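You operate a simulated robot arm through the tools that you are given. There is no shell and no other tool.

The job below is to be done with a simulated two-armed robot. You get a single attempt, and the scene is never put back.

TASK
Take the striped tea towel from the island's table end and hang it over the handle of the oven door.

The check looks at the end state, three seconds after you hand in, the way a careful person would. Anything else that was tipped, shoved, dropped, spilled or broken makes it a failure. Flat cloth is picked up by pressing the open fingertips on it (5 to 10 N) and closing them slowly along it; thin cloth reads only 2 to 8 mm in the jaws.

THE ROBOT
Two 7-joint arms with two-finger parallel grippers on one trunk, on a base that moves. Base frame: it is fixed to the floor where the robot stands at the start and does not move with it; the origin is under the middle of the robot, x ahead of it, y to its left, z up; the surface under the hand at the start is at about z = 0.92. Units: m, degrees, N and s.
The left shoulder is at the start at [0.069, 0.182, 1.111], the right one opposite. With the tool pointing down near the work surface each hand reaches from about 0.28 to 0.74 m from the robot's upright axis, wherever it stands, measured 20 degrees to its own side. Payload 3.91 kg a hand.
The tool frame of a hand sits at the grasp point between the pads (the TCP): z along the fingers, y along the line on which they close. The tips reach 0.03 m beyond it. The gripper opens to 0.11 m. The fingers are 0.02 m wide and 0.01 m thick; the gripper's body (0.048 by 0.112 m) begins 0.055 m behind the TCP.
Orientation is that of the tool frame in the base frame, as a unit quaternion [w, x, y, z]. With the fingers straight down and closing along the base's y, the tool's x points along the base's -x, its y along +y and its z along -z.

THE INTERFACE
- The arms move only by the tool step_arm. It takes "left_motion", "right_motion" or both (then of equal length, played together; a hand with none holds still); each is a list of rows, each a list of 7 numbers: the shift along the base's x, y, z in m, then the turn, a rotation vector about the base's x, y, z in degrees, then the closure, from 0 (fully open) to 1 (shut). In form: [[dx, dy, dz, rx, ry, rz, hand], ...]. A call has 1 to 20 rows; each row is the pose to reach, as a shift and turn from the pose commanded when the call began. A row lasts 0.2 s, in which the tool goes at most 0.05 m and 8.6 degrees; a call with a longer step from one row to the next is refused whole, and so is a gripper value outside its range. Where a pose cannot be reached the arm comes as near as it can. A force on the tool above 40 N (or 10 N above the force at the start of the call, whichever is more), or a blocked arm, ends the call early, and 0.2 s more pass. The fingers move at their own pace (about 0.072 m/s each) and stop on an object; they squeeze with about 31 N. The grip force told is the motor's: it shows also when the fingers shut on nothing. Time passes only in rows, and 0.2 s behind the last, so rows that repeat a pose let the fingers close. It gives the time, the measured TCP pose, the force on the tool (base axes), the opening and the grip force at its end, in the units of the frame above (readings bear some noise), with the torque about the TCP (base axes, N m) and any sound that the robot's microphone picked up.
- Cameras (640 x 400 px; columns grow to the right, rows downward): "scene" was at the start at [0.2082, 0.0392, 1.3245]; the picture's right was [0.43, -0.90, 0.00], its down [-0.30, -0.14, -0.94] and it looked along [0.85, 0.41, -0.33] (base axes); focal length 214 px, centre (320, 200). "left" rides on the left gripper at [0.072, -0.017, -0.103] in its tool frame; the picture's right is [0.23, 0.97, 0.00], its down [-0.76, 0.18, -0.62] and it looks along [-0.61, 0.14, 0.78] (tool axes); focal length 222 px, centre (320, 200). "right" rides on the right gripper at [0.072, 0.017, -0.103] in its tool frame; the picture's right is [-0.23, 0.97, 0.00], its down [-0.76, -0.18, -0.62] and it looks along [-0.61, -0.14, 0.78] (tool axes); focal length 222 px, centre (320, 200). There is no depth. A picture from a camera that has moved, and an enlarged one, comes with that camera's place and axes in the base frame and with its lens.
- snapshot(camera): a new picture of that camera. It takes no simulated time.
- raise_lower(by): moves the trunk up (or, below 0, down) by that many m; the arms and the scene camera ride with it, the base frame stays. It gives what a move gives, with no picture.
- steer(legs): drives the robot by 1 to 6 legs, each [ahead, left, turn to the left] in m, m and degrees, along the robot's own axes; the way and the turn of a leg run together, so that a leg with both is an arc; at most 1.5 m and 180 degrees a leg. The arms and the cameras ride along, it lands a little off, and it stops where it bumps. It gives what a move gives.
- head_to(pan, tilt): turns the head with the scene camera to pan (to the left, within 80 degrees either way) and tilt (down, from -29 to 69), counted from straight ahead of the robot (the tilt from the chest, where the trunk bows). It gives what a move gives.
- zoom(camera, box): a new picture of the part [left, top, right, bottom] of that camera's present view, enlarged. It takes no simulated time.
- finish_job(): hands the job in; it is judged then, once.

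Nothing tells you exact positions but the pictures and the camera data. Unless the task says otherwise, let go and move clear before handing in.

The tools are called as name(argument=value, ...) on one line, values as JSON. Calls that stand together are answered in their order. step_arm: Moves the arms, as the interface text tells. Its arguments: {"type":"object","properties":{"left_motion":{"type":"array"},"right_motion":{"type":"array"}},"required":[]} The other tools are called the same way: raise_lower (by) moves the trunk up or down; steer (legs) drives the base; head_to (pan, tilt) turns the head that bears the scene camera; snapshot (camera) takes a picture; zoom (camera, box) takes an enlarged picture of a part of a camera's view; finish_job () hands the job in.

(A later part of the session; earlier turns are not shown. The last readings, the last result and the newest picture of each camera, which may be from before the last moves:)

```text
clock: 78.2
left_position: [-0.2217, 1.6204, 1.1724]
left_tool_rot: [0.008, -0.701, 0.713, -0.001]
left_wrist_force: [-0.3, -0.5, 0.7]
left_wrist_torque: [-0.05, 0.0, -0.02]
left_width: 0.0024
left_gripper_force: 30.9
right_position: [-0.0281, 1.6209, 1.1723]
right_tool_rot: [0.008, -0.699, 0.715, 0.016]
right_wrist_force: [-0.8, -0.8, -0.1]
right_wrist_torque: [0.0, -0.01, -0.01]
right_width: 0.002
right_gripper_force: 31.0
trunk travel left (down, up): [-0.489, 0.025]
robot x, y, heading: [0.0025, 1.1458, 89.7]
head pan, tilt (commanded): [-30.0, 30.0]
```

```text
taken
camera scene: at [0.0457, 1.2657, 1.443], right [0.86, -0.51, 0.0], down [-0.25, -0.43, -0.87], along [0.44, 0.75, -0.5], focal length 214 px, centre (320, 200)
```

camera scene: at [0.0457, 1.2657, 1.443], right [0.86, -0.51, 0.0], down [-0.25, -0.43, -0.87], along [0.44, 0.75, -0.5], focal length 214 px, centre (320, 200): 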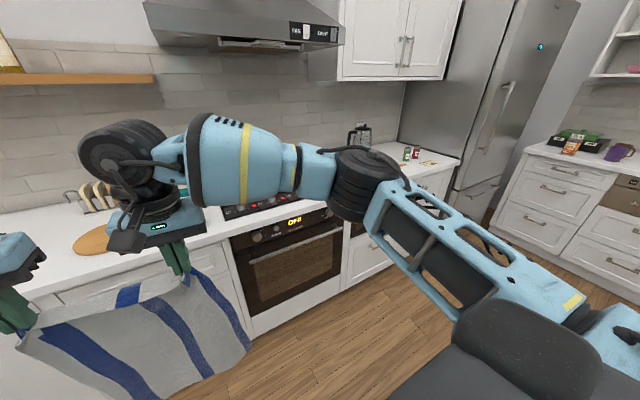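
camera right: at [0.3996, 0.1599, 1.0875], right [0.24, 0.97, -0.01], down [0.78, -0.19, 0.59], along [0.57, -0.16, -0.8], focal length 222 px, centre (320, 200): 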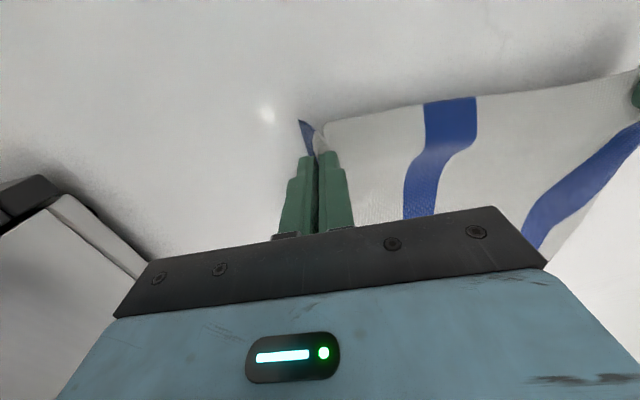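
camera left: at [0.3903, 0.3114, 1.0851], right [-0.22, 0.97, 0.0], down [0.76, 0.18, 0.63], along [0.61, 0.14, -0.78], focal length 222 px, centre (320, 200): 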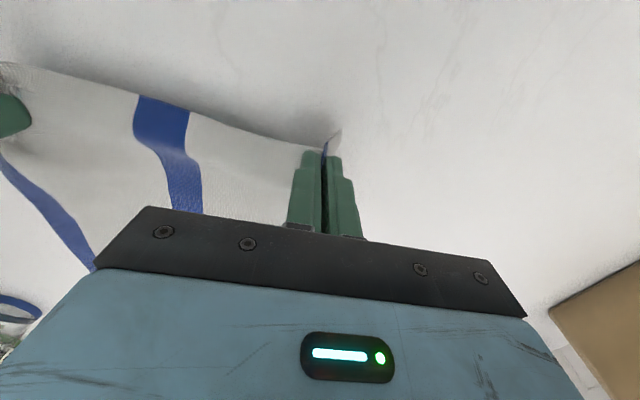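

The oven's handle now triangulates to about y = 2.0, z = 0.745, x = 0.126–0.585. I'll edge ahead to y ≈ 1.26 and then slide right so the towel's centre lines up with the handle's centre.

steer(legs=[[0.12, -0.1, 0], [0, -0.36, 0]])

head_to(pan=10, tilt=40)

snapshot(camera="scene")

```text
clock: 83.1
left_position: [0.2397, 1.7374, 1.1725]
left_tool_rot: [0.008, -0.702, 0.712, -0.002]
left_wrist_force: [0.3, -0.3, -0.7]
left_wrist_torque: [0.0, 0.02, 0.0]
left_width: 0.0023
left_gripper_force: 31.1
right_position: [0.4338, 1.7375, 1.1705]
right_tool_rot: [0.008, -0.699, 0.715, 0.017]
right_wrist_force: [-0.3, -0.5, 0.2]
right_wrist_torque: [-0.01, -0.02, -0.05]
right_width: 0.0019
right_gripper_force: 31.2
trunk travel left (down, up): [-0.489, 0.025]
robot x, y, heading: [0.4613, 1.2596, 89.8]
head pan, tilt (commanded): [-30.0, 30.0]
```

```text
clock: 84.1
left_position: [0.239, 1.7385, 1.1724]
left_tool_rot: [0.008, -0.702, 0.712, -0.001]
left_wrist_force: [0.0, 1.0, -0.1]
left_wrist_torque: [0.04, 0.02, -0.05]
left_width: 0.0023
left_gripper_force: 31.3
right_position: [0.4346, 1.7374, 1.17]
right_tool_rot: [0.008, -0.699, 0.715, 0.016]
right_wrist_force: [-0.4, 0.0, -0.7]
right_wrist_torque: [0.02, 0.03, -0.02]
right_width: 0.002
right_gripper_force: 30.8
trunk travel left (down, up): [-0.489, 0.025]
robot x, y, heading: [0.4614, 1.2608, 90.0]
head pan, tilt (commanded): [10.0, 40.0]
```

```text
taken
camera scene: at [0.4486, 1.3884, 1.4276], right [0.99, 0.17, 0.0], down [0.11, -0.63, -0.77], along [-0.13, 0.76, -0.64], focal length 214 px, centre (320, 200)
```

scene: 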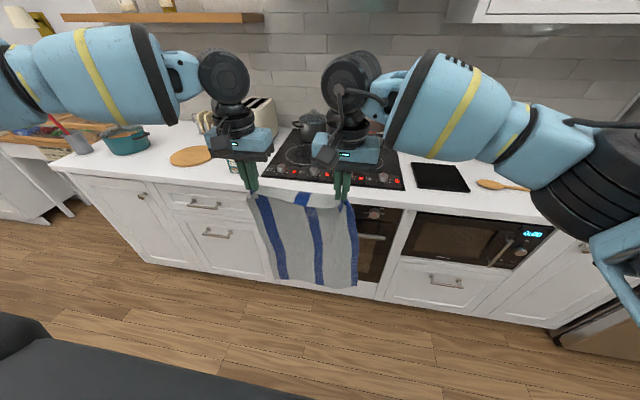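

The towel hangs in front of the oven, centred at x ≈ 0.337, within the handle's span. I'll zoom to see the handle bar and its gap to the door.

zoom(camera="scene", box=[220, 150, 440, 288])

snapshot(camera="left")

snapshot(camera="right")

```text
2.90 times, centred on (330, 219) of scene
camera zoom: at [0.4486, 1.3884, 1.4276], right [0.99, 0.17, 0.0], down [0.11, -0.63, -0.77], along [-0.13, 0.76, -0.64], focal length 622 px, centre (291, 145)
```

zoom: 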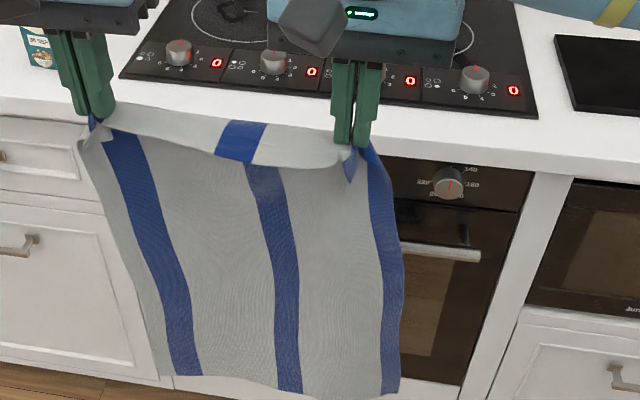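

```text
taken
camera left: at [0.2549, 1.664, 1.274], right [-0.98, -0.22, -0.01], down [-0.18, 0.76, 0.63], along [-0.13, 0.62, -0.78], focal length 222 px, centre (320, 200)
```

left: 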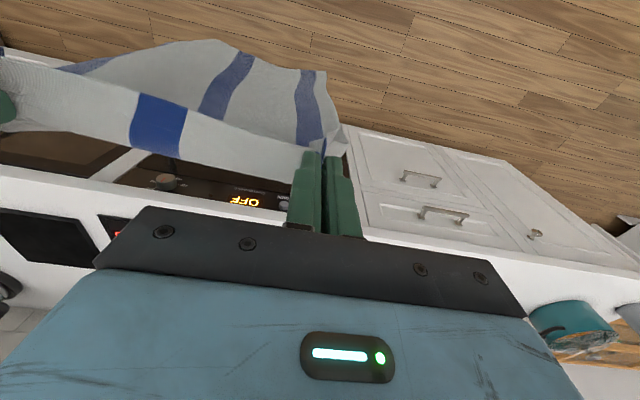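

```text
taken
camera right: at [0.4158, 1.6622, 1.2723], right [-0.97, 0.25, 0.02], down [0.2, 0.74, 0.65], along [0.15, 0.63, -0.76], focal length 222 px, centre (320, 200)
```

right: 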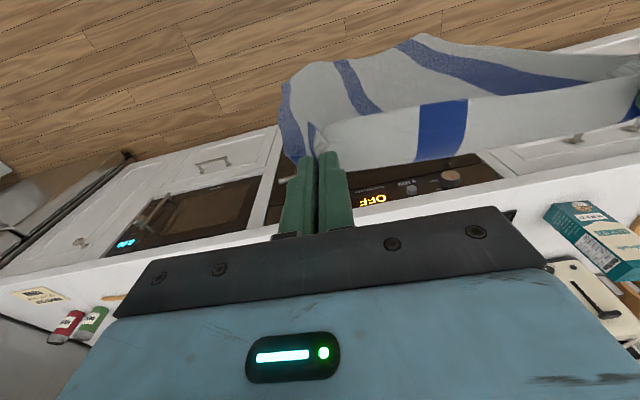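

The towel's bottom edge hangs flat and straight at about y ≈ 1.755. I'll zoom closely on the visible right end of the handle to judge bar thickness, standoff, and door plane.

zoom(camera="scene", box=[345, 190, 425, 240])

zoom(camera="right", box=[250, 130, 570, 280])

```text
8.00 times, centred on (385, 215) of scene
camera zoom: at [0.4486, 1.3884, 1.4276], right [0.99, 0.17, 0.0], down [0.11, -0.63, -0.77], along [-0.13, 0.76, -0.64], focal length 1716 px, centre (-200, 80)
```

zoom: 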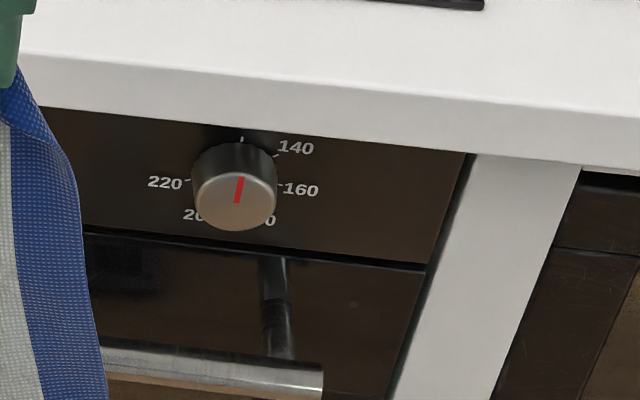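

```text
2.00 times, centred on (410, 205) of right
camera zoom: at [0.4158, 1.6622, 1.2723], right [-0.97, 0.25, 0.02], down [0.2, 0.74, 0.65], along [0.15, 0.63, -0.76], focal length 444 px, centre (140, 190)
```

zoom: 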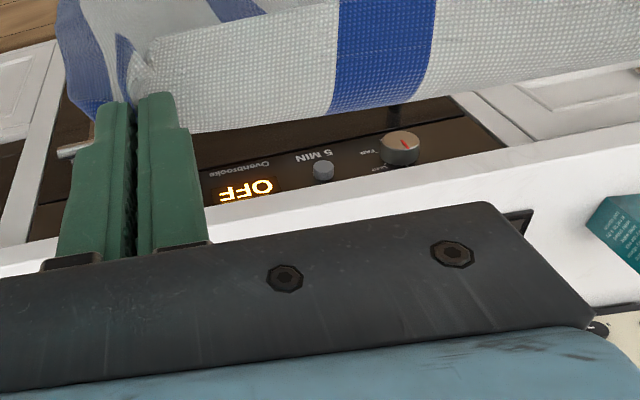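

I estimate the bar's centre at y ≈ 2.0, z ≈ 0.757, about 2 cm thick, with the door face at y ≈ 2.046, so the gap is about 3.5 cm; the counter's front edge is at y ≈ 2.034. I'll raise both hands about 8.5 cm so the towel's lower edge clears the bar from above.

step_arm(left_motion=[[0, 0, 0.02, 0, 0, 0, 1.0], [0, 0, 0.04, 0, 0, 0, 1.0], [0, 0, 0.06, 0, 0, 0, 1.0], [0, 0, 0.085, 0, 0, 0, 1.0], [0, 0, 0.085, 0, 0, 0, 1.0]], right_motion=[[0, 0, 0.02, 0, 0, 0, 1.0], [0, 0, 0.04, 0, 0, 0, 1.0], [0, 0, 0.06, 0, 0, 0, 1.0], [0, 0, 0.085, 0, 0, 0, 1.0], [0, 0, 0.085, 0, 0, 0, 1.0]])

snapshot(camera="scene")

```text
clock: 85.3
left_position: [0.2403, 1.7385, 1.2557]
left_tool_rot: [0.007, -0.702, 0.712, -0.001]
left_wrist_force: [1.2, 0.2, -0.5]
left_wrist_torque: [-0.03, 0.01, -0.03]
left_width: 0.0025
left_gripper_force: 31.3
right_position: [0.4326, 1.7372, 1.2555]
right_tool_rot: [0.007, -0.699, 0.715, 0.016]
right_wrist_force: [-0.3, -0.9, 0.0]
right_wrist_torque: [-0.01, -0.02, -0.06]
right_width: 0.0021
right_gripper_force: 31.0
trunk travel left (down, up): [-0.489, 0.025]
robot x, y, heading: [0.4636, 1.2658, 89.6]
head pan, tilt (commanded): [10.0, 40.0]
```

```text
taken
camera scene: at [0.4482, 1.3892, 1.4274], right [0.99, 0.17, 0.0], down [0.11, -0.63, -0.77], along [-0.13, 0.75, -0.64], focal length 214 px, centre (320, 200)
```

scene: 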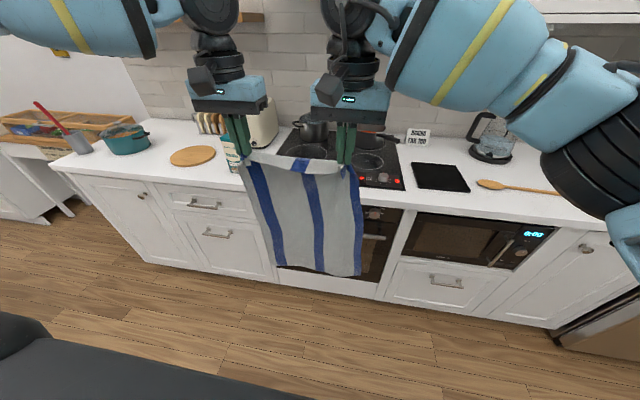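

The towel's lower edge is now at z ≈ 0.81, about 4–5 cm above the bar. I'll drive ahead 0.19 m and look again before the final approach.

steer(legs=[[0.19, 0, 0]])

snapshot(camera="scene")

snapshot(camera="right")

snapshot(camera="left")

```text
clock: 86.9
left_position: [0.2395, 1.9248, 1.2564]
left_tool_rot: [0.008, -0.703, 0.711, -0.001]
left_wrist_force: [0.7, 0.6, 0.7]
left_wrist_torque: [0.01, 0.0, -0.03]
left_width: 0.0026
left_gripper_force: 30.6
right_position: [0.434, 1.9246, 1.2561]
right_tool_rot: [0.008, -0.7, 0.714, 0.016]
right_wrist_force: [0.1, 1.1, -1.6]
right_wrist_torque: [-0.03, 0.02, -0.01]
right_width: 0.0019
right_gripper_force: 30.8
trunk travel left (down, up): [-0.489, 0.025]
robot x, y, heading: [0.4619, 1.4441, 89.8]
head pan, tilt (commanded): [10.0, 40.0]
```

```text
taken
camera scene: at [0.4492, 1.5765, 1.4278], right [0.99, 0.17, 0.0], down [0.11, -0.63, -0.77], along [-0.13, 0.76, -0.64], focal length 214 px, centre (320, 200)
```

scene: 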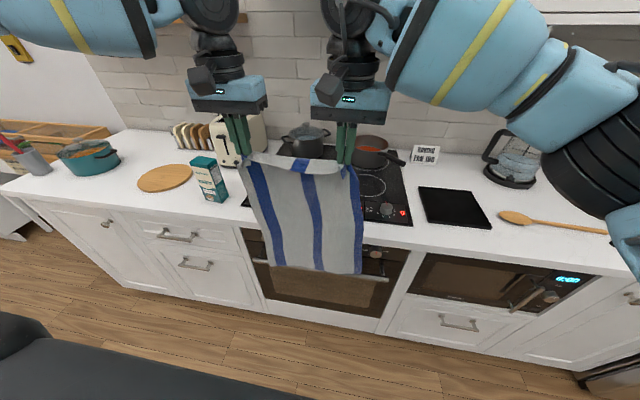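

```text
taken
camera right: at [0.4161, 1.8499, 1.3575], right [-0.97, 0.25, 0.02], down [0.2, 0.74, 0.65], along [0.14, 0.63, -0.76], focal length 222 px, centre (320, 200)
```

right: 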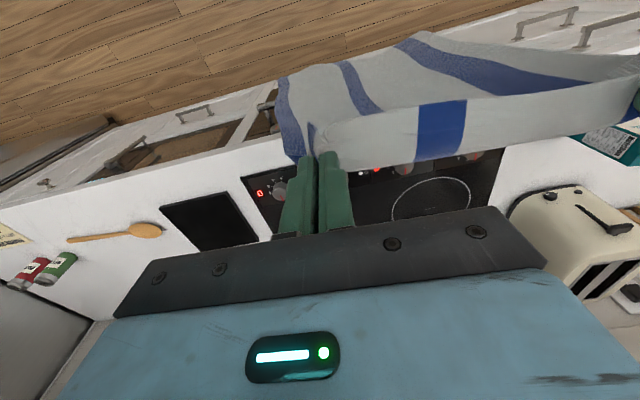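

```text
taken
camera left: at [0.2556, 1.8523, 1.3593], right [-0.98, -0.22, -0.01], down [-0.18, 0.76, 0.63], along [-0.13, 0.62, -0.78], focal length 222 px, centre (320, 200)
```

left: 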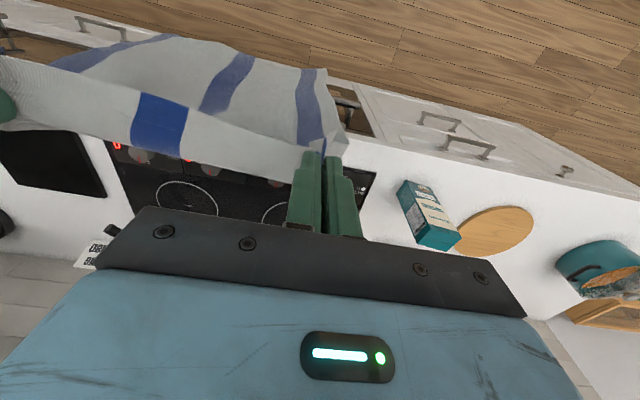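

Things look clear: the towel's lower edge hovers just in front of and above the bar. I'll zoom in to compare the towel's bottom edge with the bar at both sides.

zoom(camera="scene", box=[225, 205, 425, 330])

zoom(camera="right", box=[220, 30, 460, 180])

zoom(camera="left", box=[180, 30, 420, 180])

```text
3.20 times, centred on (325, 268) of scene
camera zoom: at [0.4492, 1.5765, 1.4278], right [0.99, 0.17, 0.0], down [0.11, -0.63, -0.77], along [-0.13, 0.76, -0.64], focal length 686 px, centre (304, -16)
```

zoom: 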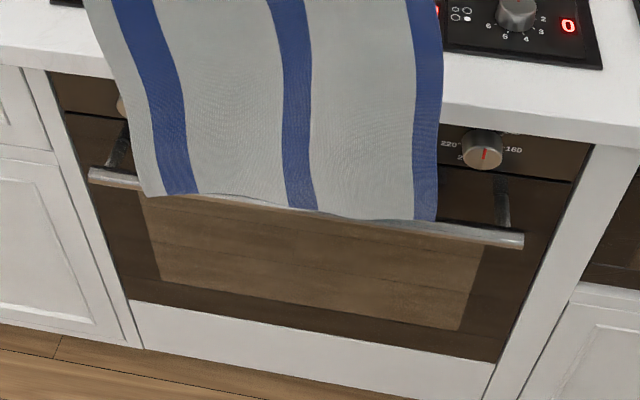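

```text
2.67 times, centred on (340, 105) of right
camera zoom: at [0.4161, 1.8499, 1.3575], right [-0.97, 0.25, 0.02], down [0.2, 0.74, 0.65], along [0.14, 0.63, -0.76], focal length 592 px, centre (267, 453)
```

zoom: 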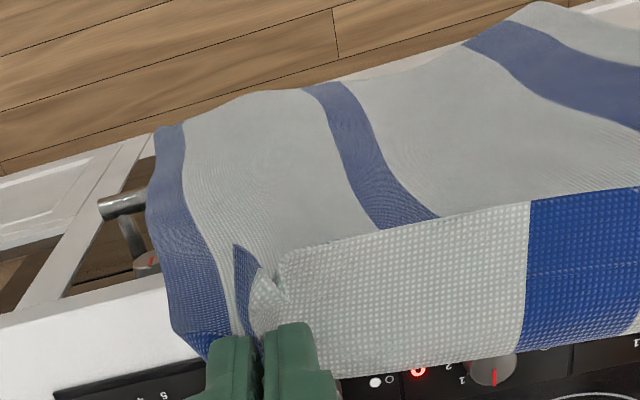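

```text
2.67 times, centred on (300, 105) of left
camera zoom: at [0.2556, 1.8523, 1.3593], right [-0.98, -0.22, -0.01], down [-0.18, 0.76, 0.63], along [-0.13, 0.62, -0.78], focal length 592 px, centre (373, 453)
```

zoom: 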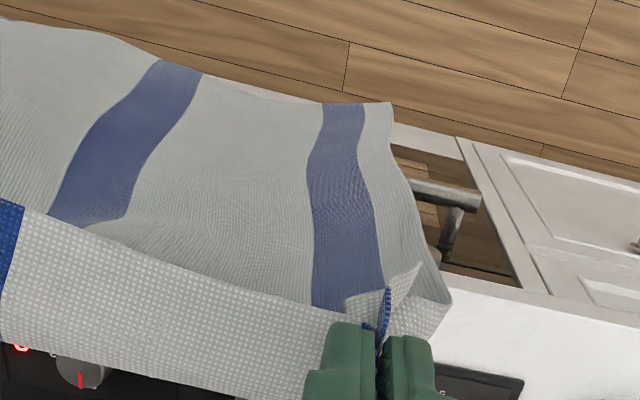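

The bar runs from x ≈ 0.125 to 0.61 at y ≈ 2.0, z ≈ 0.75, and the towel's lower edge is at y ≈ 1.935–1.944, z ≈ 0.81. I need the lower edge at y ≈ 2.025, between the bar's back (2.011) and the counter edge/door, so I'll move ahead 0.087 m.

steer(legs=[[0.087, 0, 0]])

zoom(camera="scene", box=[225, 205, 425, 330])

zoom(camera="right", box=[220, 30, 460, 180])

zoom(camera="left", box=[180, 30, 420, 180])

```text
clock: 88.0
left_position: [0.2412, 2.0118, 1.2568]
left_tool_rot: [0.007, -0.703, 0.711, -0.001]
left_wrist_force: [0.2, 0.5, -0.4]
left_wrist_torque: [0.0, 0.0, -0.05]
left_width: 0.0024
left_gripper_force: 31.0
right_position: [0.4333, 2.0116, 1.2569]
right_tool_rot: [0.008, -0.7, 0.713, 0.017]
right_wrist_force: [0.1, 0.1, 0.3]
right_wrist_torque: [-0.03, 0.0, -0.04]
right_width: 0.002
right_gripper_force: 30.8
trunk travel left (down, up): [-0.489, 0.025]
robot x, y, heading: [0.4652, 1.5364, 89.6]
head pan, tilt (commanded): [10.0, 40.0]
```

```text
3.20 times, centred on (325, 268) of scene
camera zoom: at [0.4495, 1.6626, 1.4278], right [0.99, 0.17, 0.0], down [0.11, -0.63, -0.77], along [-0.13, 0.76, -0.64], focal length 686 px, centre (304, -16)
```

zoom: 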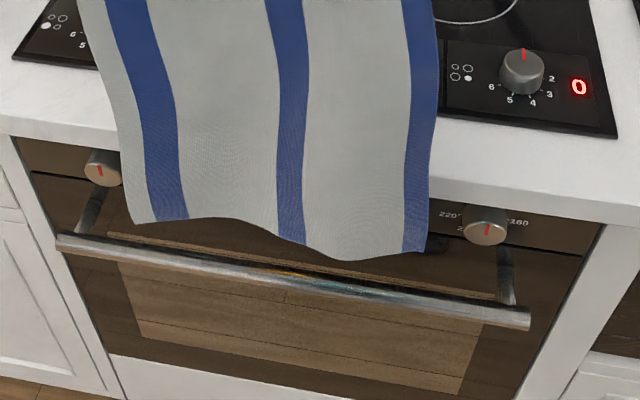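

```text
2.67 times, centred on (340, 105) of right
camera zoom: at [0.4161, 1.9358, 1.3577], right [-0.97, 0.25, 0.02], down [0.2, 0.74, 0.65], along [0.14, 0.63, -0.76], focal length 592 px, centre (267, 453)
```

zoom: 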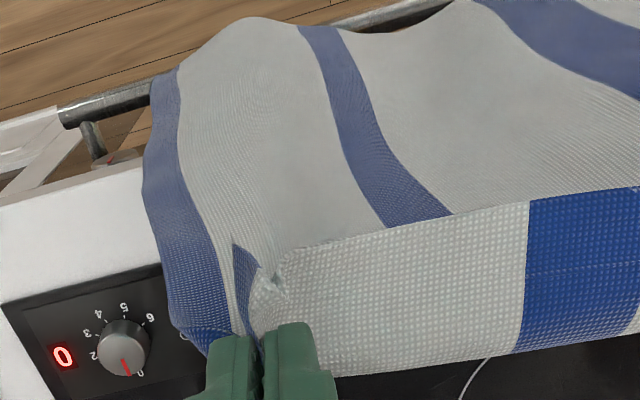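

```text
2.67 times, centred on (300, 105) of left
camera zoom: at [0.2558, 1.9382, 1.3594], right [-0.98, -0.22, -0.01], down [-0.18, 0.76, 0.63], along [-0.13, 0.62, -0.78], focal length 592 px, centre (373, 453)
```

zoom: 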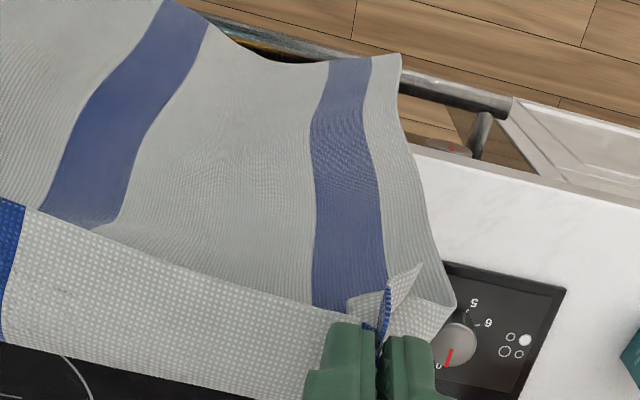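

The towel's edge is now over the gap with the bar visible in front of it, though it looks slightly rippled, perhaps still swinging. I'll wait a moment and look again.

step_arm(left_motion=[[0, 0, 0, 0, 0, 0, 1.0], [0, 0, 0, 0, 0, 0, 1.0], [0, 0, 0, 0, 0, 0, 1.0], [0, 0, 0, 0, 0, 0, 1.0], [0, 0, 0, 0, 0, 0, 1.0], [0, 0, 0, 0, 0, 0, 1.0]])

zoom(camera="scene", box=[225, 205, 425, 330])

zoom(camera="right", box=[220, 30, 460, 180])

zoom(camera="left", box=[180, 30, 420, 180])

```text
clock: 89.4
left_position: [0.2406, 2.012, 1.2575]
left_tool_rot: [0.008, -0.703, 0.711, 0.0]
left_wrist_force: [-0.8, -0.3, 0.0]
left_wrist_torque: [0.04, -0.02, -0.04]
left_width: 0.0023
left_gripper_force: 30.6
right_position: [0.4337, 2.0116, 1.2557]
right_tool_rot: [0.008, -0.7, 0.714, 0.017]
right_wrist_force: [-1.1, -0.5, -0.4]
right_wrist_torque: [0.02, -0.01, -0.05]
right_width: 0.0021
right_gripper_force: 31.1
trunk travel left (down, up): [-0.489, 0.025]
robot x, y, heading: [0.4627, 1.533, 89.7]
head pan, tilt (commanded): [10.0, 40.0]
```

```text
3.20 times, centred on (325, 268) of scene
camera zoom: at [0.4495, 1.663, 1.4276], right [0.99, 0.17, 0.0], down [0.11, -0.63, -0.77], along [-0.13, 0.75, -0.64], focal length 686 px, centre (304, -16)
```

zoom: 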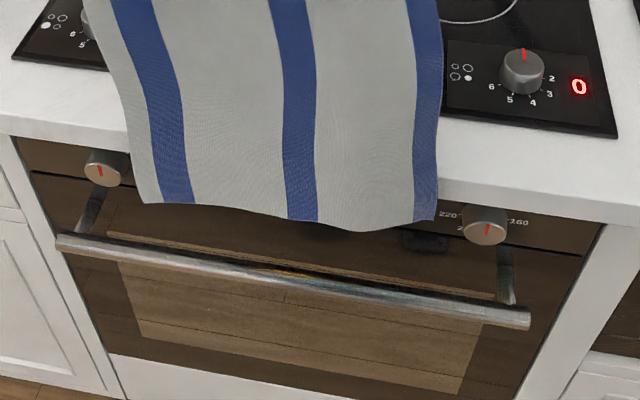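

```text
2.67 times, centred on (340, 105) of right
camera zoom: at [0.4161, 1.9363, 1.3573], right [-0.97, 0.25, 0.02], down [0.2, 0.74, 0.65], along [0.14, 0.63, -0.76], focal length 592 px, centre (267, 453)
```

zoom: 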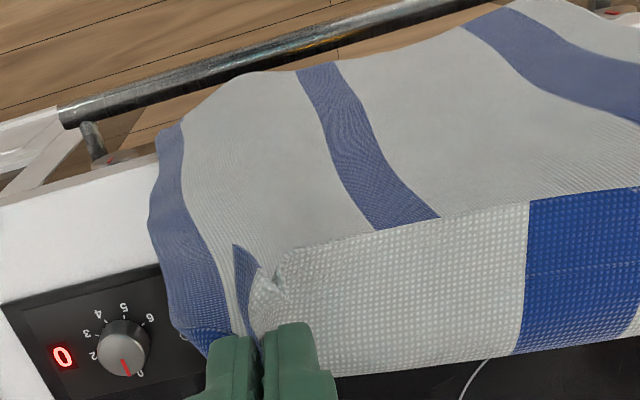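

```text
2.67 times, centred on (300, 105) of left
camera zoom: at [0.2557, 1.9386, 1.359], right [-0.98, -0.22, -0.01], down [-0.18, 0.76, 0.63], along [-0.13, 0.62, -0.78], focal length 592 px, centre (373, 453)
```

zoom: 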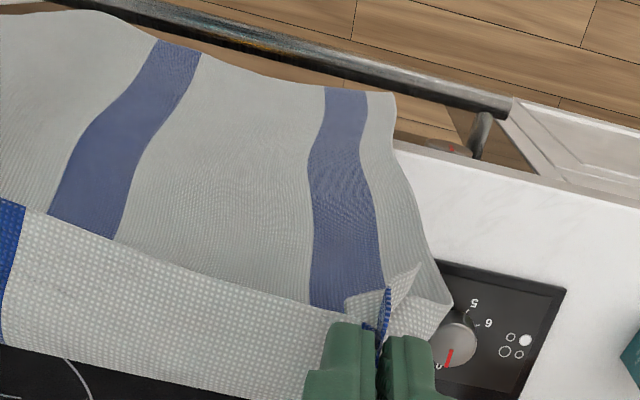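

Now settled: the lower edge triangulates to z ≈ 0.86 (the towel is about 0.36 m below the fingertips), and y ≈ 1.998–2.018, so parts are still above the bar rather than behind it. I'll move 2.2 cm further so that the counter's front edge (y ≈ 2.032) guides the cloth down behind the bar.

steer(legs=[[0.022, 0, 0]])

step_arm(left_motion=[[0, 0, 0, 0, 0, 0, 1.0], [0, 0, 0, 0, 0, 0, 1.0], [0, 0, 0, 0, 0, 0, 1.0], [0, 0, 0, 0, 0, 0, 1.0]])

zoom(camera="scene", box=[225, 205, 425, 330])

zoom(camera="right", box=[220, 30, 460, 180])

zoom(camera="left", box=[180, 30, 420, 180])

```text
clock: 90.2
left_position: [0.241, 2.0306, 1.2584]
left_tool_rot: [0.009, -0.703, 0.711, 0.001]
left_wrist_force: [0.1, -0.2, 0.3]
left_wrist_torque: [0.05, 0.01, -0.05]
left_width: 0.0024
left_gripper_force: 30.6
right_position: [0.4344, 2.0303, 1.2582]
right_tool_rot: [0.009, -0.701, 0.713, 0.018]
right_wrist_force: [-0.5, -0.8, 0.0]
right_wrist_torque: [0.01, 0.0, -0.03]
right_width: 0.0021
right_gripper_force: 31.7
trunk travel left (down, up): [-0.489, 0.025]
robot x, y, heading: [0.462, 1.5608, 89.7]
head pan, tilt (commanded): [10.0, 40.0]
```

```text
clock: 91.2
left_position: [0.2403, 2.0336, 1.2563]
left_tool_rot: [0.008, -0.704, 0.71, 0.0]
left_wrist_force: [-0.2, 0.7, -1.3]
left_wrist_torque: [0.0, 0.03, -0.04]
left_width: 0.0024
left_gripper_force: 30.5
right_position: [0.4334, 2.0324, 1.2569]
right_tool_rot: [0.007, -0.7, 0.713, 0.017]
right_wrist_force: [0.5, -0.2, -0.1]
right_wrist_torque: [0.02, 0.0, -0.03]
right_width: 0.0019
right_gripper_force: 31.4
trunk travel left (down, up): [-0.489, 0.025]
robot x, y, heading: [0.4641, 1.5543, 90.1]
head pan, tilt (commanded): [10.0, 40.0]
```

```text
3.20 times, centred on (325, 268) of scene
camera zoom: at [0.4496, 1.6843, 1.4276], right [0.99, 0.17, 0.0], down [0.11, -0.63, -0.77], along [-0.13, 0.76, -0.64], focal length 686 px, centre (304, -16)
```

zoom: 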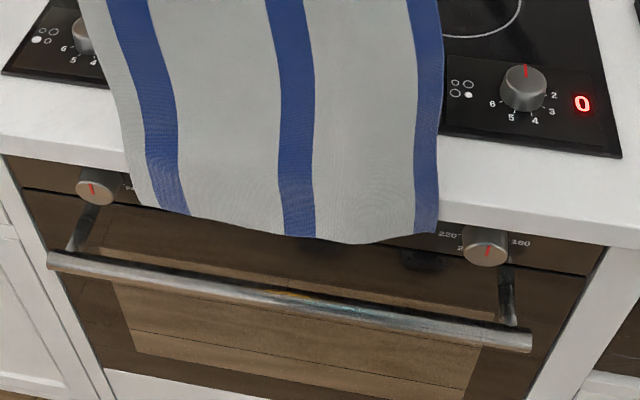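

```text
2.67 times, centred on (340, 105) of right
camera zoom: at [0.416, 1.9572, 1.3578], right [-0.97, 0.25, 0.02], down [0.2, 0.74, 0.65], along [0.14, 0.63, -0.76], focal length 592 px, centre (267, 453)
```

zoom: 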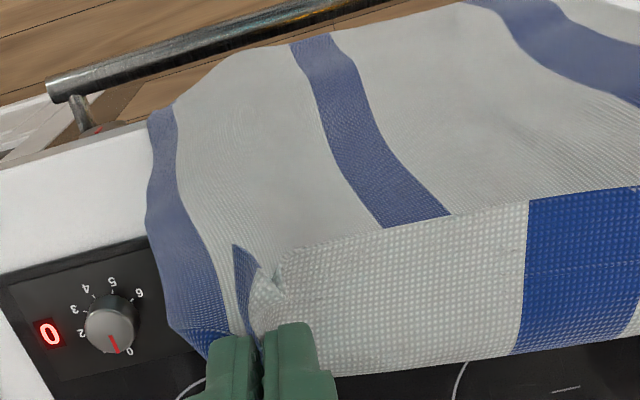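

```text
2.67 times, centred on (300, 105) of left
camera zoom: at [0.2558, 1.9596, 1.3595], right [-0.98, -0.22, -0.01], down [-0.18, 0.76, 0.63], along [-0.13, 0.62, -0.78], focal length 592 px, centre (373, 453)
```

zoom: 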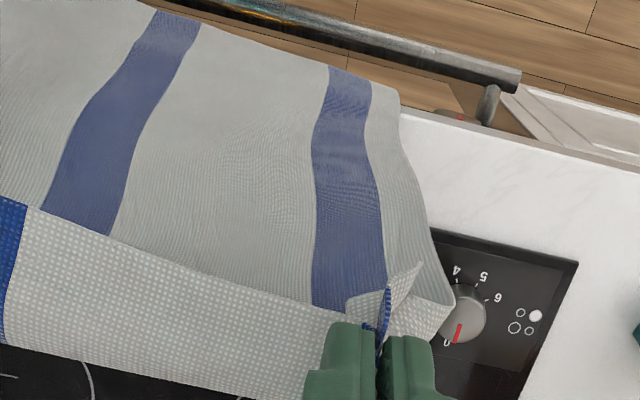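

The lower edge is at z ≈ 0.87 with y from about 2.005 in the middle to 2.027 at the corners; the bar's back is at about 2.011. I'll go 1.5 cm further in, then lower part way and re-check before the cloth reaches the bar.

steer(legs=[[0.015, 0, 0]])

step_arm(left_motion=[[0, 0, -0.01, 0, 0, 0, 1.0], [0, 0, -0.025, 0, 0, 0, 1.0], [0, 0, -0.04, 0, 0, 0, 1.0], [0, 0, -0.055, 0, 0, 0, 1.0], [0, 0, -0.055, 0, 0, 0, 1.0], [0, 0, -0.055, 0, 0, 0, 1.0], [0, 0, -0.055, 0, 0, 0, 1.0]], right_motion=[[0, 0, -0.01, 0, 0, 0, 1.0], [0, 0, -0.025, 0, 0, 0, 1.0], [0, 0, -0.04, 0, 0, 0, 1.0], [0, 0, -0.055, 0, 0, 0, 1.0], [0, 0, -0.055, 0, 0, 0, 1.0], [0, 0, -0.055, 0, 0, 0, 1.0], [0, 0, -0.055, 0, 0, 0, 1.0]])

zoom(camera="scene", box=[225, 205, 425, 330])

zoom(camera="right", box=[220, 30, 460, 180])

zoom(camera="left", box=[180, 30, 420, 180])

```text
clock: 91.9
left_position: [0.2398, 2.0459, 1.2595]
left_tool_rot: [0.009, -0.703, 0.711, 0.001]
left_wrist_force: [-0.6, -0.8, 0.0]
left_wrist_torque: [0.05, 0.0, -0.01]
left_width: 0.0025
left_gripper_force: 31.3
right_position: [0.434, 2.0452, 1.2583]
right_tool_rot: [0.009, -0.7, 0.713, 0.019]
right_wrist_force: [-0.4, 0.0, 1.0]
right_wrist_torque: [-0.01, -0.04, -0.02]
right_width: 0.0018
right_gripper_force: 30.6
trunk travel left (down, up): [-0.489, 0.025]
robot x, y, heading: [0.4612, 1.573, 89.7]
head pan, tilt (commanded): [10.0, 40.0]
```

```text
clock: 93.5
left_position: [0.2402, 2.049, 1.2036]
left_tool_rot: [0.007, -0.704, 0.71, 0.0]
left_wrist_force: [-1.6, 0.3, -0.4]
left_wrist_torque: [0.01, 0.02, -0.05]
left_width: 0.002
left_gripper_force: 30.9
right_position: [0.434, 2.0472, 1.201]
right_tool_rot: [0.007, -0.7, 0.714, 0.018]
right_wrist_force: [0.7, 0.1, 0.2]
right_wrist_torque: [0.0, -0.02, -0.02]
right_width: 0.0021
right_gripper_force: 31.0
trunk travel left (down, up): [-0.489, 0.025]
robot x, y, heading: [0.461, 1.5729, 89.8]
head pan, tilt (commanded): [10.0, 40.0]
```

```text
3.20 times, centred on (325, 268) of scene
camera zoom: at [0.4496, 1.6995, 1.4276], right [0.99, 0.17, 0.0], down [0.11, -0.63, -0.77], along [-0.13, 0.75, -0.64], focal length 686 px, centre (304, -16)
```

zoom: 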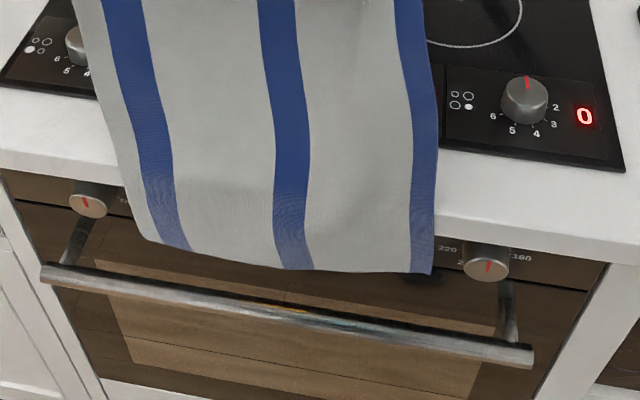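

```text
2.67 times, centred on (340, 105) of right
camera zoom: at [0.4159, 1.9721, 1.3024], right [-0.97, 0.24, 0.02], down [0.2, 0.74, 0.65], along [0.14, 0.63, -0.76], focal length 592 px, centre (267, 453)
```

zoom: 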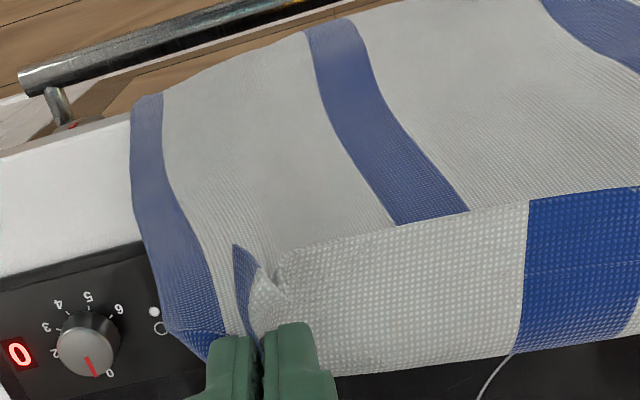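

```text
2.67 times, centred on (300, 105) of left
camera zoom: at [0.2559, 1.9751, 1.3046], right [-0.98, -0.22, -0.01], down [-0.18, 0.76, 0.63], along [-0.13, 0.62, -0.78], focal length 592 px, centre (373, 453)
```

zoom: 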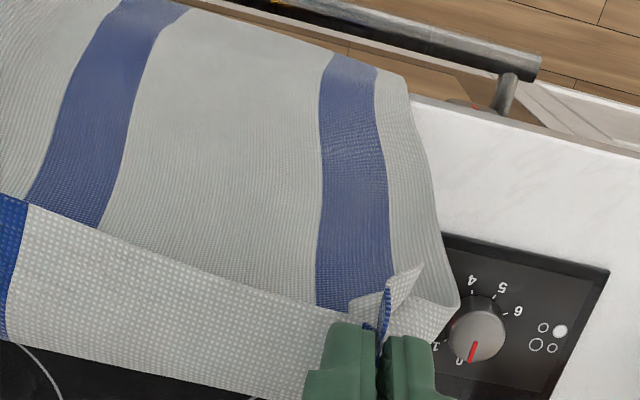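

The towel's lower edge is now clearly behind the bar, with floor visible between them in both wrist views. I'll lower another 6 cm and check that it goes into the gap.

step_arm(left_motion=[[0, 0, -0.015, 0, 0, 0, 1.0], [0, 0, -0.03, 0, 0, 0, 1.0], [0, 0, -0.045, 0, 0, 0, 1.0], [0, 0, -0.06, 0, 0, 0, 1.0], [0, 0, -0.06, 0, 0, 0, 1.0], [0, 0, -0.06, 0, 0, 0, 1.0]], right_motion=[[0, 0, -0.015, 0, 0, 0, 1.0], [0, 0, -0.03, 0, 0, 0, 1.0], [0, 0, -0.045, 0, 0, 0, 1.0], [0, 0, -0.06, 0, 0, 0, 1.0], [0, 0, -0.06, 0, 0, 0, 1.0], [0, 0, -0.06, 0, 0, 0, 1.0]])

zoom(camera="scene", box=[225, 205, 425, 330])

zoom(camera="right", box=[220, 30, 460, 180])

zoom(camera="left", box=[180, 30, 420, 180])

```text
clock: 94.9
left_position: [0.2396, 2.0485, 1.1437]
left_tool_rot: [0.008, -0.704, 0.71, -0.001]
left_wrist_force: [-0.5, 0.4, -0.2]
left_wrist_torque: [-0.01, 0.01, -0.01]
left_width: 0.0023
left_gripper_force: 30.6
right_position: [0.4342, 2.0477, 1.1406]
right_tool_rot: [0.008, -0.7, 0.714, 0.017]
right_wrist_force: [0.1, -1.1, -1.1]
right_wrist_torque: [0.03, 0.01, -0.04]
right_width: 0.0021
right_gripper_force: 30.9
trunk travel left (down, up): [-0.489, 0.025]
robot x, y, heading: [0.4638, 1.5751, 89.7]
head pan, tilt (commanded): [10.0, 40.0]
```

```text
3.20 times, centred on (325, 268) of scene
camera zoom: at [0.4496, 1.6995, 1.4276], right [0.99, 0.17, 0.0], down [0.11, -0.63, -0.77], along [-0.13, 0.75, -0.64], focal length 686 px, centre (304, -16)
```

zoom: 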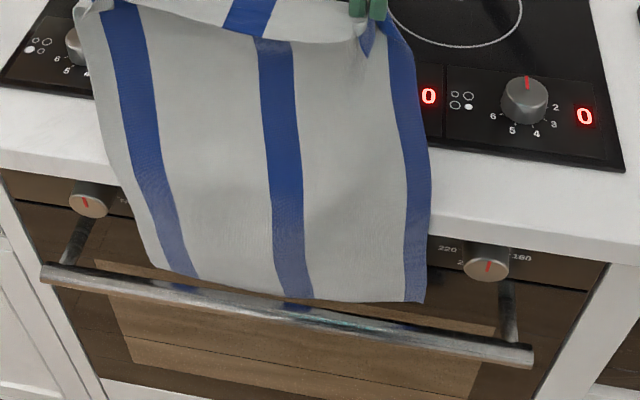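

```text
2.67 times, centred on (340, 105) of right
camera zoom: at [0.4161, 1.9726, 1.2428], right [-0.97, 0.24, 0.02], down [0.2, 0.74, 0.65], along [0.14, 0.63, -0.76], focal length 592 px, centre (267, 453)
```

zoom: 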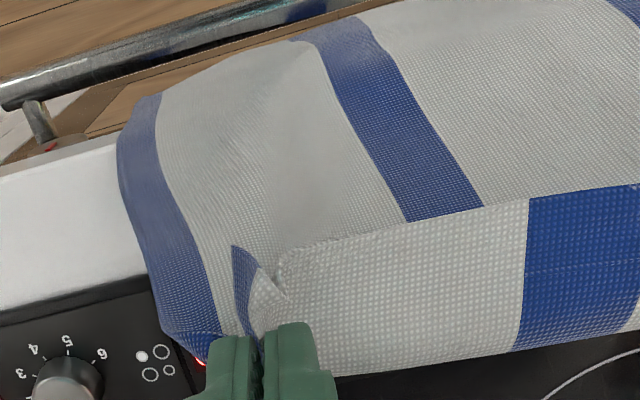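

```text
2.67 times, centred on (300, 105) of left
camera zoom: at [0.2559, 1.9747, 1.2444], right [-0.98, -0.22, -0.01], down [-0.18, 0.76, 0.63], along [-0.13, 0.62, -0.78], focal length 592 px, centre (373, 453)
```

zoom: 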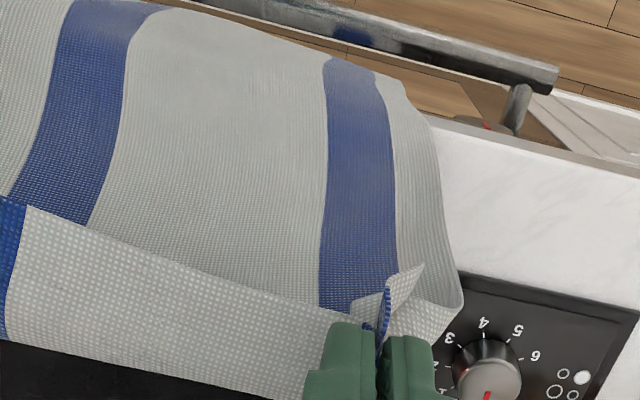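

The bar now passes in front of the towel's lower edge, and the stripes reflect in the metal, so the cloth is entering the gap. I'll keep lowering and verify.

step_arm(left_motion=[[0, 0, -0.015, 0, 0, 0, 1.0], [0, 0, -0.03, 0, 0, 0, 1.0], [0, 0, -0.045, 0, 0, 0, 1.0], [0, 0, -0.06, 0, 0, 0, 1.0], [0, 0, -0.075, 0, 0, 0, 1.0], [0, 0, -0.075, 0, 0, 0, 1.0], [0, 0, -0.075, 0, 0, 0, 1.0]], right_motion=[[0, 0, -0.015, 0, 0, 0, 1.0], [0, 0, -0.03, 0, 0, 0, 1.0], [0, 0, -0.045, 0, 0, 0, 1.0], [0, 0, -0.06, 0, 0, 0, 1.0], [0, 0, -0.075, 0, 0, 0, 1.0], [0, 0, -0.075, 0, 0, 0, 1.0], [0, 0, -0.075, 0, 0, 0, 1.0]])

zoom(camera="scene", box=[225, 195, 425, 320])

zoom(camera="right", box=[220, 30, 460, 180])

zoom(camera="left", box=[180, 30, 420, 180])

```text
clock: 96.5
left_position: [0.2397, 2.0484, 1.0672]
left_tool_rot: [0.008, -0.703, 0.711, 0.0]
left_wrist_force: [0.8, -0.3, 0.6]
left_wrist_torque: [0.01, -0.04, -0.05]
left_width: 0.0024
left_gripper_force: 30.7
right_position: [0.4331, 2.0476, 1.0668]
right_tool_rot: [0.008, -0.701, 0.713, 0.017]
right_wrist_force: [-0.5, 0.4, 0.4]
right_wrist_torque: [0.0, 0.01, -0.02]
right_width: 0.0015
right_gripper_force: 31.2
trunk travel left (down, up): [-0.489, 0.025]
robot x, y, heading: [0.465, 1.5704, 89.9]
head pan, tilt (commanded): [10.0, 40.0]
```

```text
3.20 times, centred on (325, 258) of scene
camera zoom: at [0.4496, 1.6995, 1.4276], right [0.99, 0.17, 0.0], down [0.11, -0.63, -0.77], along [-0.13, 0.75, -0.64], focal length 686 px, centre (304, 16)
```

zoom: 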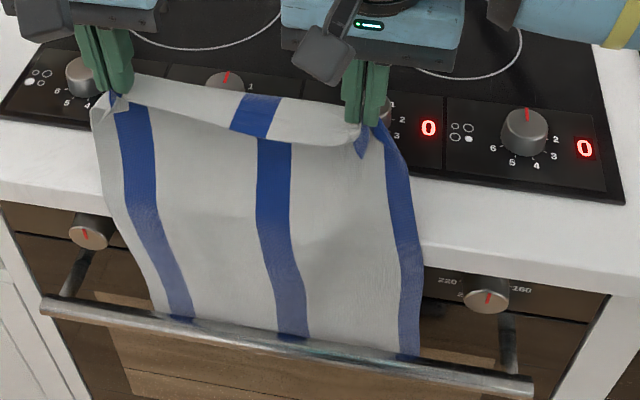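

```text
2.67 times, centred on (340, 105) of right
camera zoom: at [0.416, 1.9727, 1.1678], right [-0.97, 0.24, 0.02], down [0.2, 0.74, 0.65], along [0.14, 0.63, -0.76], focal length 592 px, centre (267, 453)
```

zoom: 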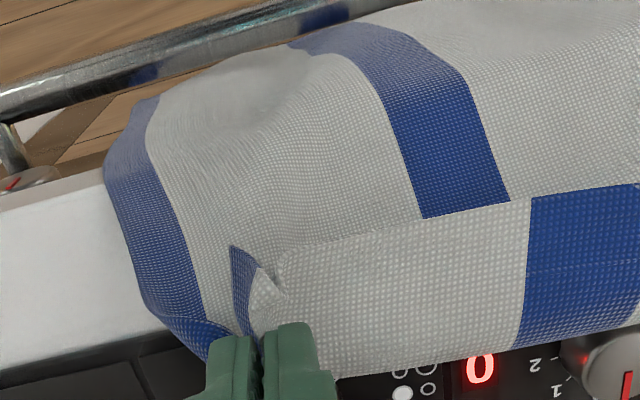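

```text
2.67 times, centred on (300, 105) of left
camera zoom: at [0.2552, 1.9746, 1.1691], right [-0.98, -0.22, -0.01], down [-0.18, 0.76, 0.63], along [-0.13, 0.62, -0.78], focal length 592 px, centre (373, 453)
```

zoom: 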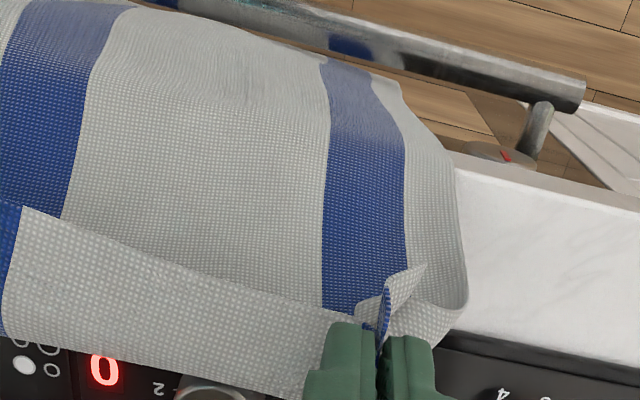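

The bar is in front of the towel along its whole width. I'll lower a bit more and check that the lower edge appears below the bar.

step_arm(left_motion=[[0, 0, -0.012, 0, 0, 0, 1.0], [0, 0, -0.024, 0, 0, 0, 1.0], [0, 0, -0.036, 0, 0, 0, 1.0], [0, 0, -0.045, 0, 0, 0, 1.0], [0, 0, -0.045, 0, 0, 0, 1.0], [0, 0, -0.045, 0, 0, 0, 1.0]], right_motion=[[0, 0, -0.012, 0, 0, 0, 1.0], [0, 0, -0.024, 0, 0, 0, 1.0], [0, 0, -0.036, 0, 0, 0, 1.0], [0, 0, -0.045, 0, 0, 0, 1.0], [0, 0, -0.045, 0, 0, 0, 1.0], [0, 0, -0.045, 0, 0, 0, 1.0]])

zoom(camera="scene", box=[225, 205, 425, 330])

snapshot(camera="right")

snapshot(camera="left")

```text
clock: 97.9
left_position: [0.2401, 2.0484, 1.0228]
left_tool_rot: [0.008, -0.703, 0.711, -0.001]
left_wrist_force: [-1.0, -0.2, -0.3]
left_wrist_torque: [0.0, 0.03, -0.03]
left_width: 0.0022
left_gripper_force: 30.7
right_position: [0.4329, 2.0472, 1.0207]
right_tool_rot: [0.007, -0.7, 0.714, 0.017]
right_wrist_force: [1.2, -0.2, -0.8]
right_wrist_torque: [0.0, 0.01, -0.03]
right_width: 0.0021
right_gripper_force: 31.0
trunk travel left (down, up): [-0.489, 0.025]
robot x, y, heading: [0.4641, 1.5701, 89.7]
head pan, tilt (commanded): [10.0, 40.0]
```

```text
3.20 times, centred on (325, 268) of scene
camera zoom: at [0.4496, 1.6995, 1.4276], right [0.99, 0.17, 0.0], down [0.11, -0.63, -0.77], along [-0.13, 0.75, -0.64], focal length 686 px, centre (304, -16)
```

zoom: 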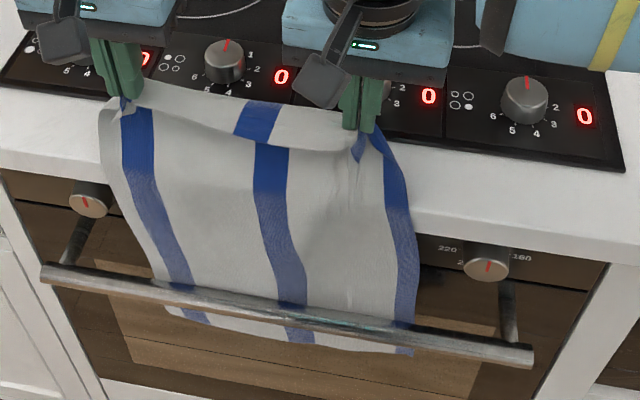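

```text
taken
camera right: at [0.4158, 1.9724, 1.1228], right [-0.97, 0.24, 0.02], down [0.2, 0.74, 0.65], along [0.14, 0.63, -0.76], focal length 222 px, centre (320, 200)
```

right: 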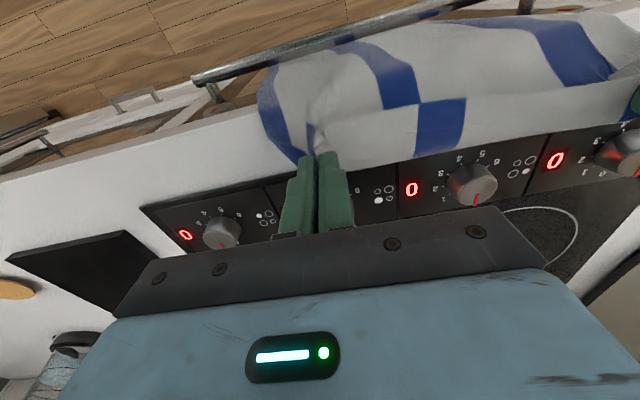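

```text
taken
camera left: at [0.2558, 1.9751, 1.1244], right [-0.98, -0.22, -0.01], down [-0.18, 0.76, 0.63], along [-0.13, 0.62, -0.78], focal length 222 px, centre (320, 200)
```

left: 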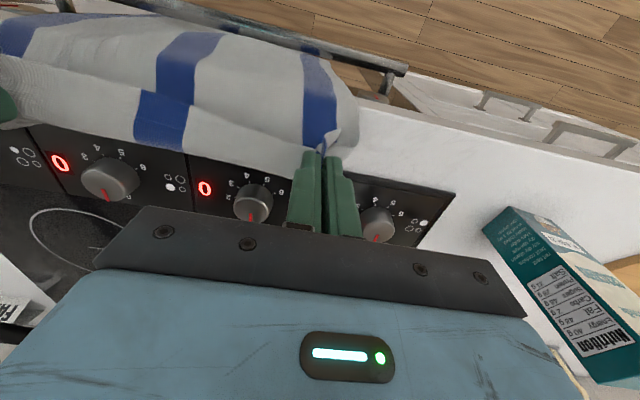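

The lower edge now shows below the bar along the whole width, behind it. I'll lower another 3.5 cm so about half the towel hangs behind the bar, with the fingertips still above the counter.

step_arm(left_motion=[[0, 0, -0.012, 0, 0, 0, 1.0], [0, 0, -0.024, 0, 0, 0, 1.0], [0, 0, -0.035, 0, 0, 0, 1.0], [0, 0, -0.035, 0, 0, 0, 1.0], [0, 0, -0.035, 0, 0, 0, 1.0]], right_motion=[[0, 0, -0.012, 0, 0, 0, 1.0], [0, 0, -0.024, 0, 0, 0, 1.0], [0, 0, -0.035, 0, 0, 0, 1.0], [0, 0, -0.035, 0, 0, 0, 1.0], [0, 0, -0.035, 0, 0, 0, 1.0]])

zoom(camera="scene", box=[225, 205, 425, 330])

```text
clock: 99.1
left_position: [0.2419, 2.0477, 0.9879]
left_tool_rot: [0.007, -0.703, 0.711, -0.001]
left_wrist_force: [0.3, 0.5, -0.5]
left_wrist_torque: [-0.01, -0.03, -0.03]
left_width: 0.0024
left_gripper_force: 30.6
right_position: [0.4337, 2.0476, 0.9872]
right_tool_rot: [0.008, -0.7, 0.714, 0.017]
right_wrist_force: [-0.1, -0.6, 0.3]
right_wrist_torque: [-0.02, -0.04, -0.04]
right_width: 0.0018
right_gripper_force: 31.0
trunk travel left (down, up): [-0.489, 0.025]
robot x, y, heading: [0.4634, 1.5725, 89.7]
head pan, tilt (commanded): [10.0, 40.0]
```

```text
3.20 times, centred on (325, 268) of scene
camera zoom: at [0.4496, 1.6995, 1.4276], right [0.99, 0.17, 0.0], down [0.11, -0.63, -0.77], along [-0.13, 0.75, -0.64], focal length 686 px, centre (304, -16)
```

zoom: 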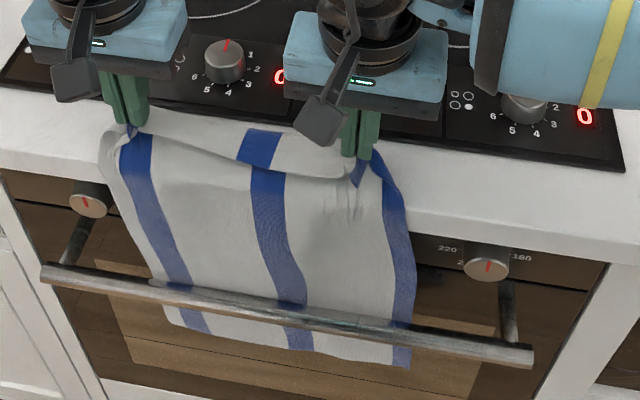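

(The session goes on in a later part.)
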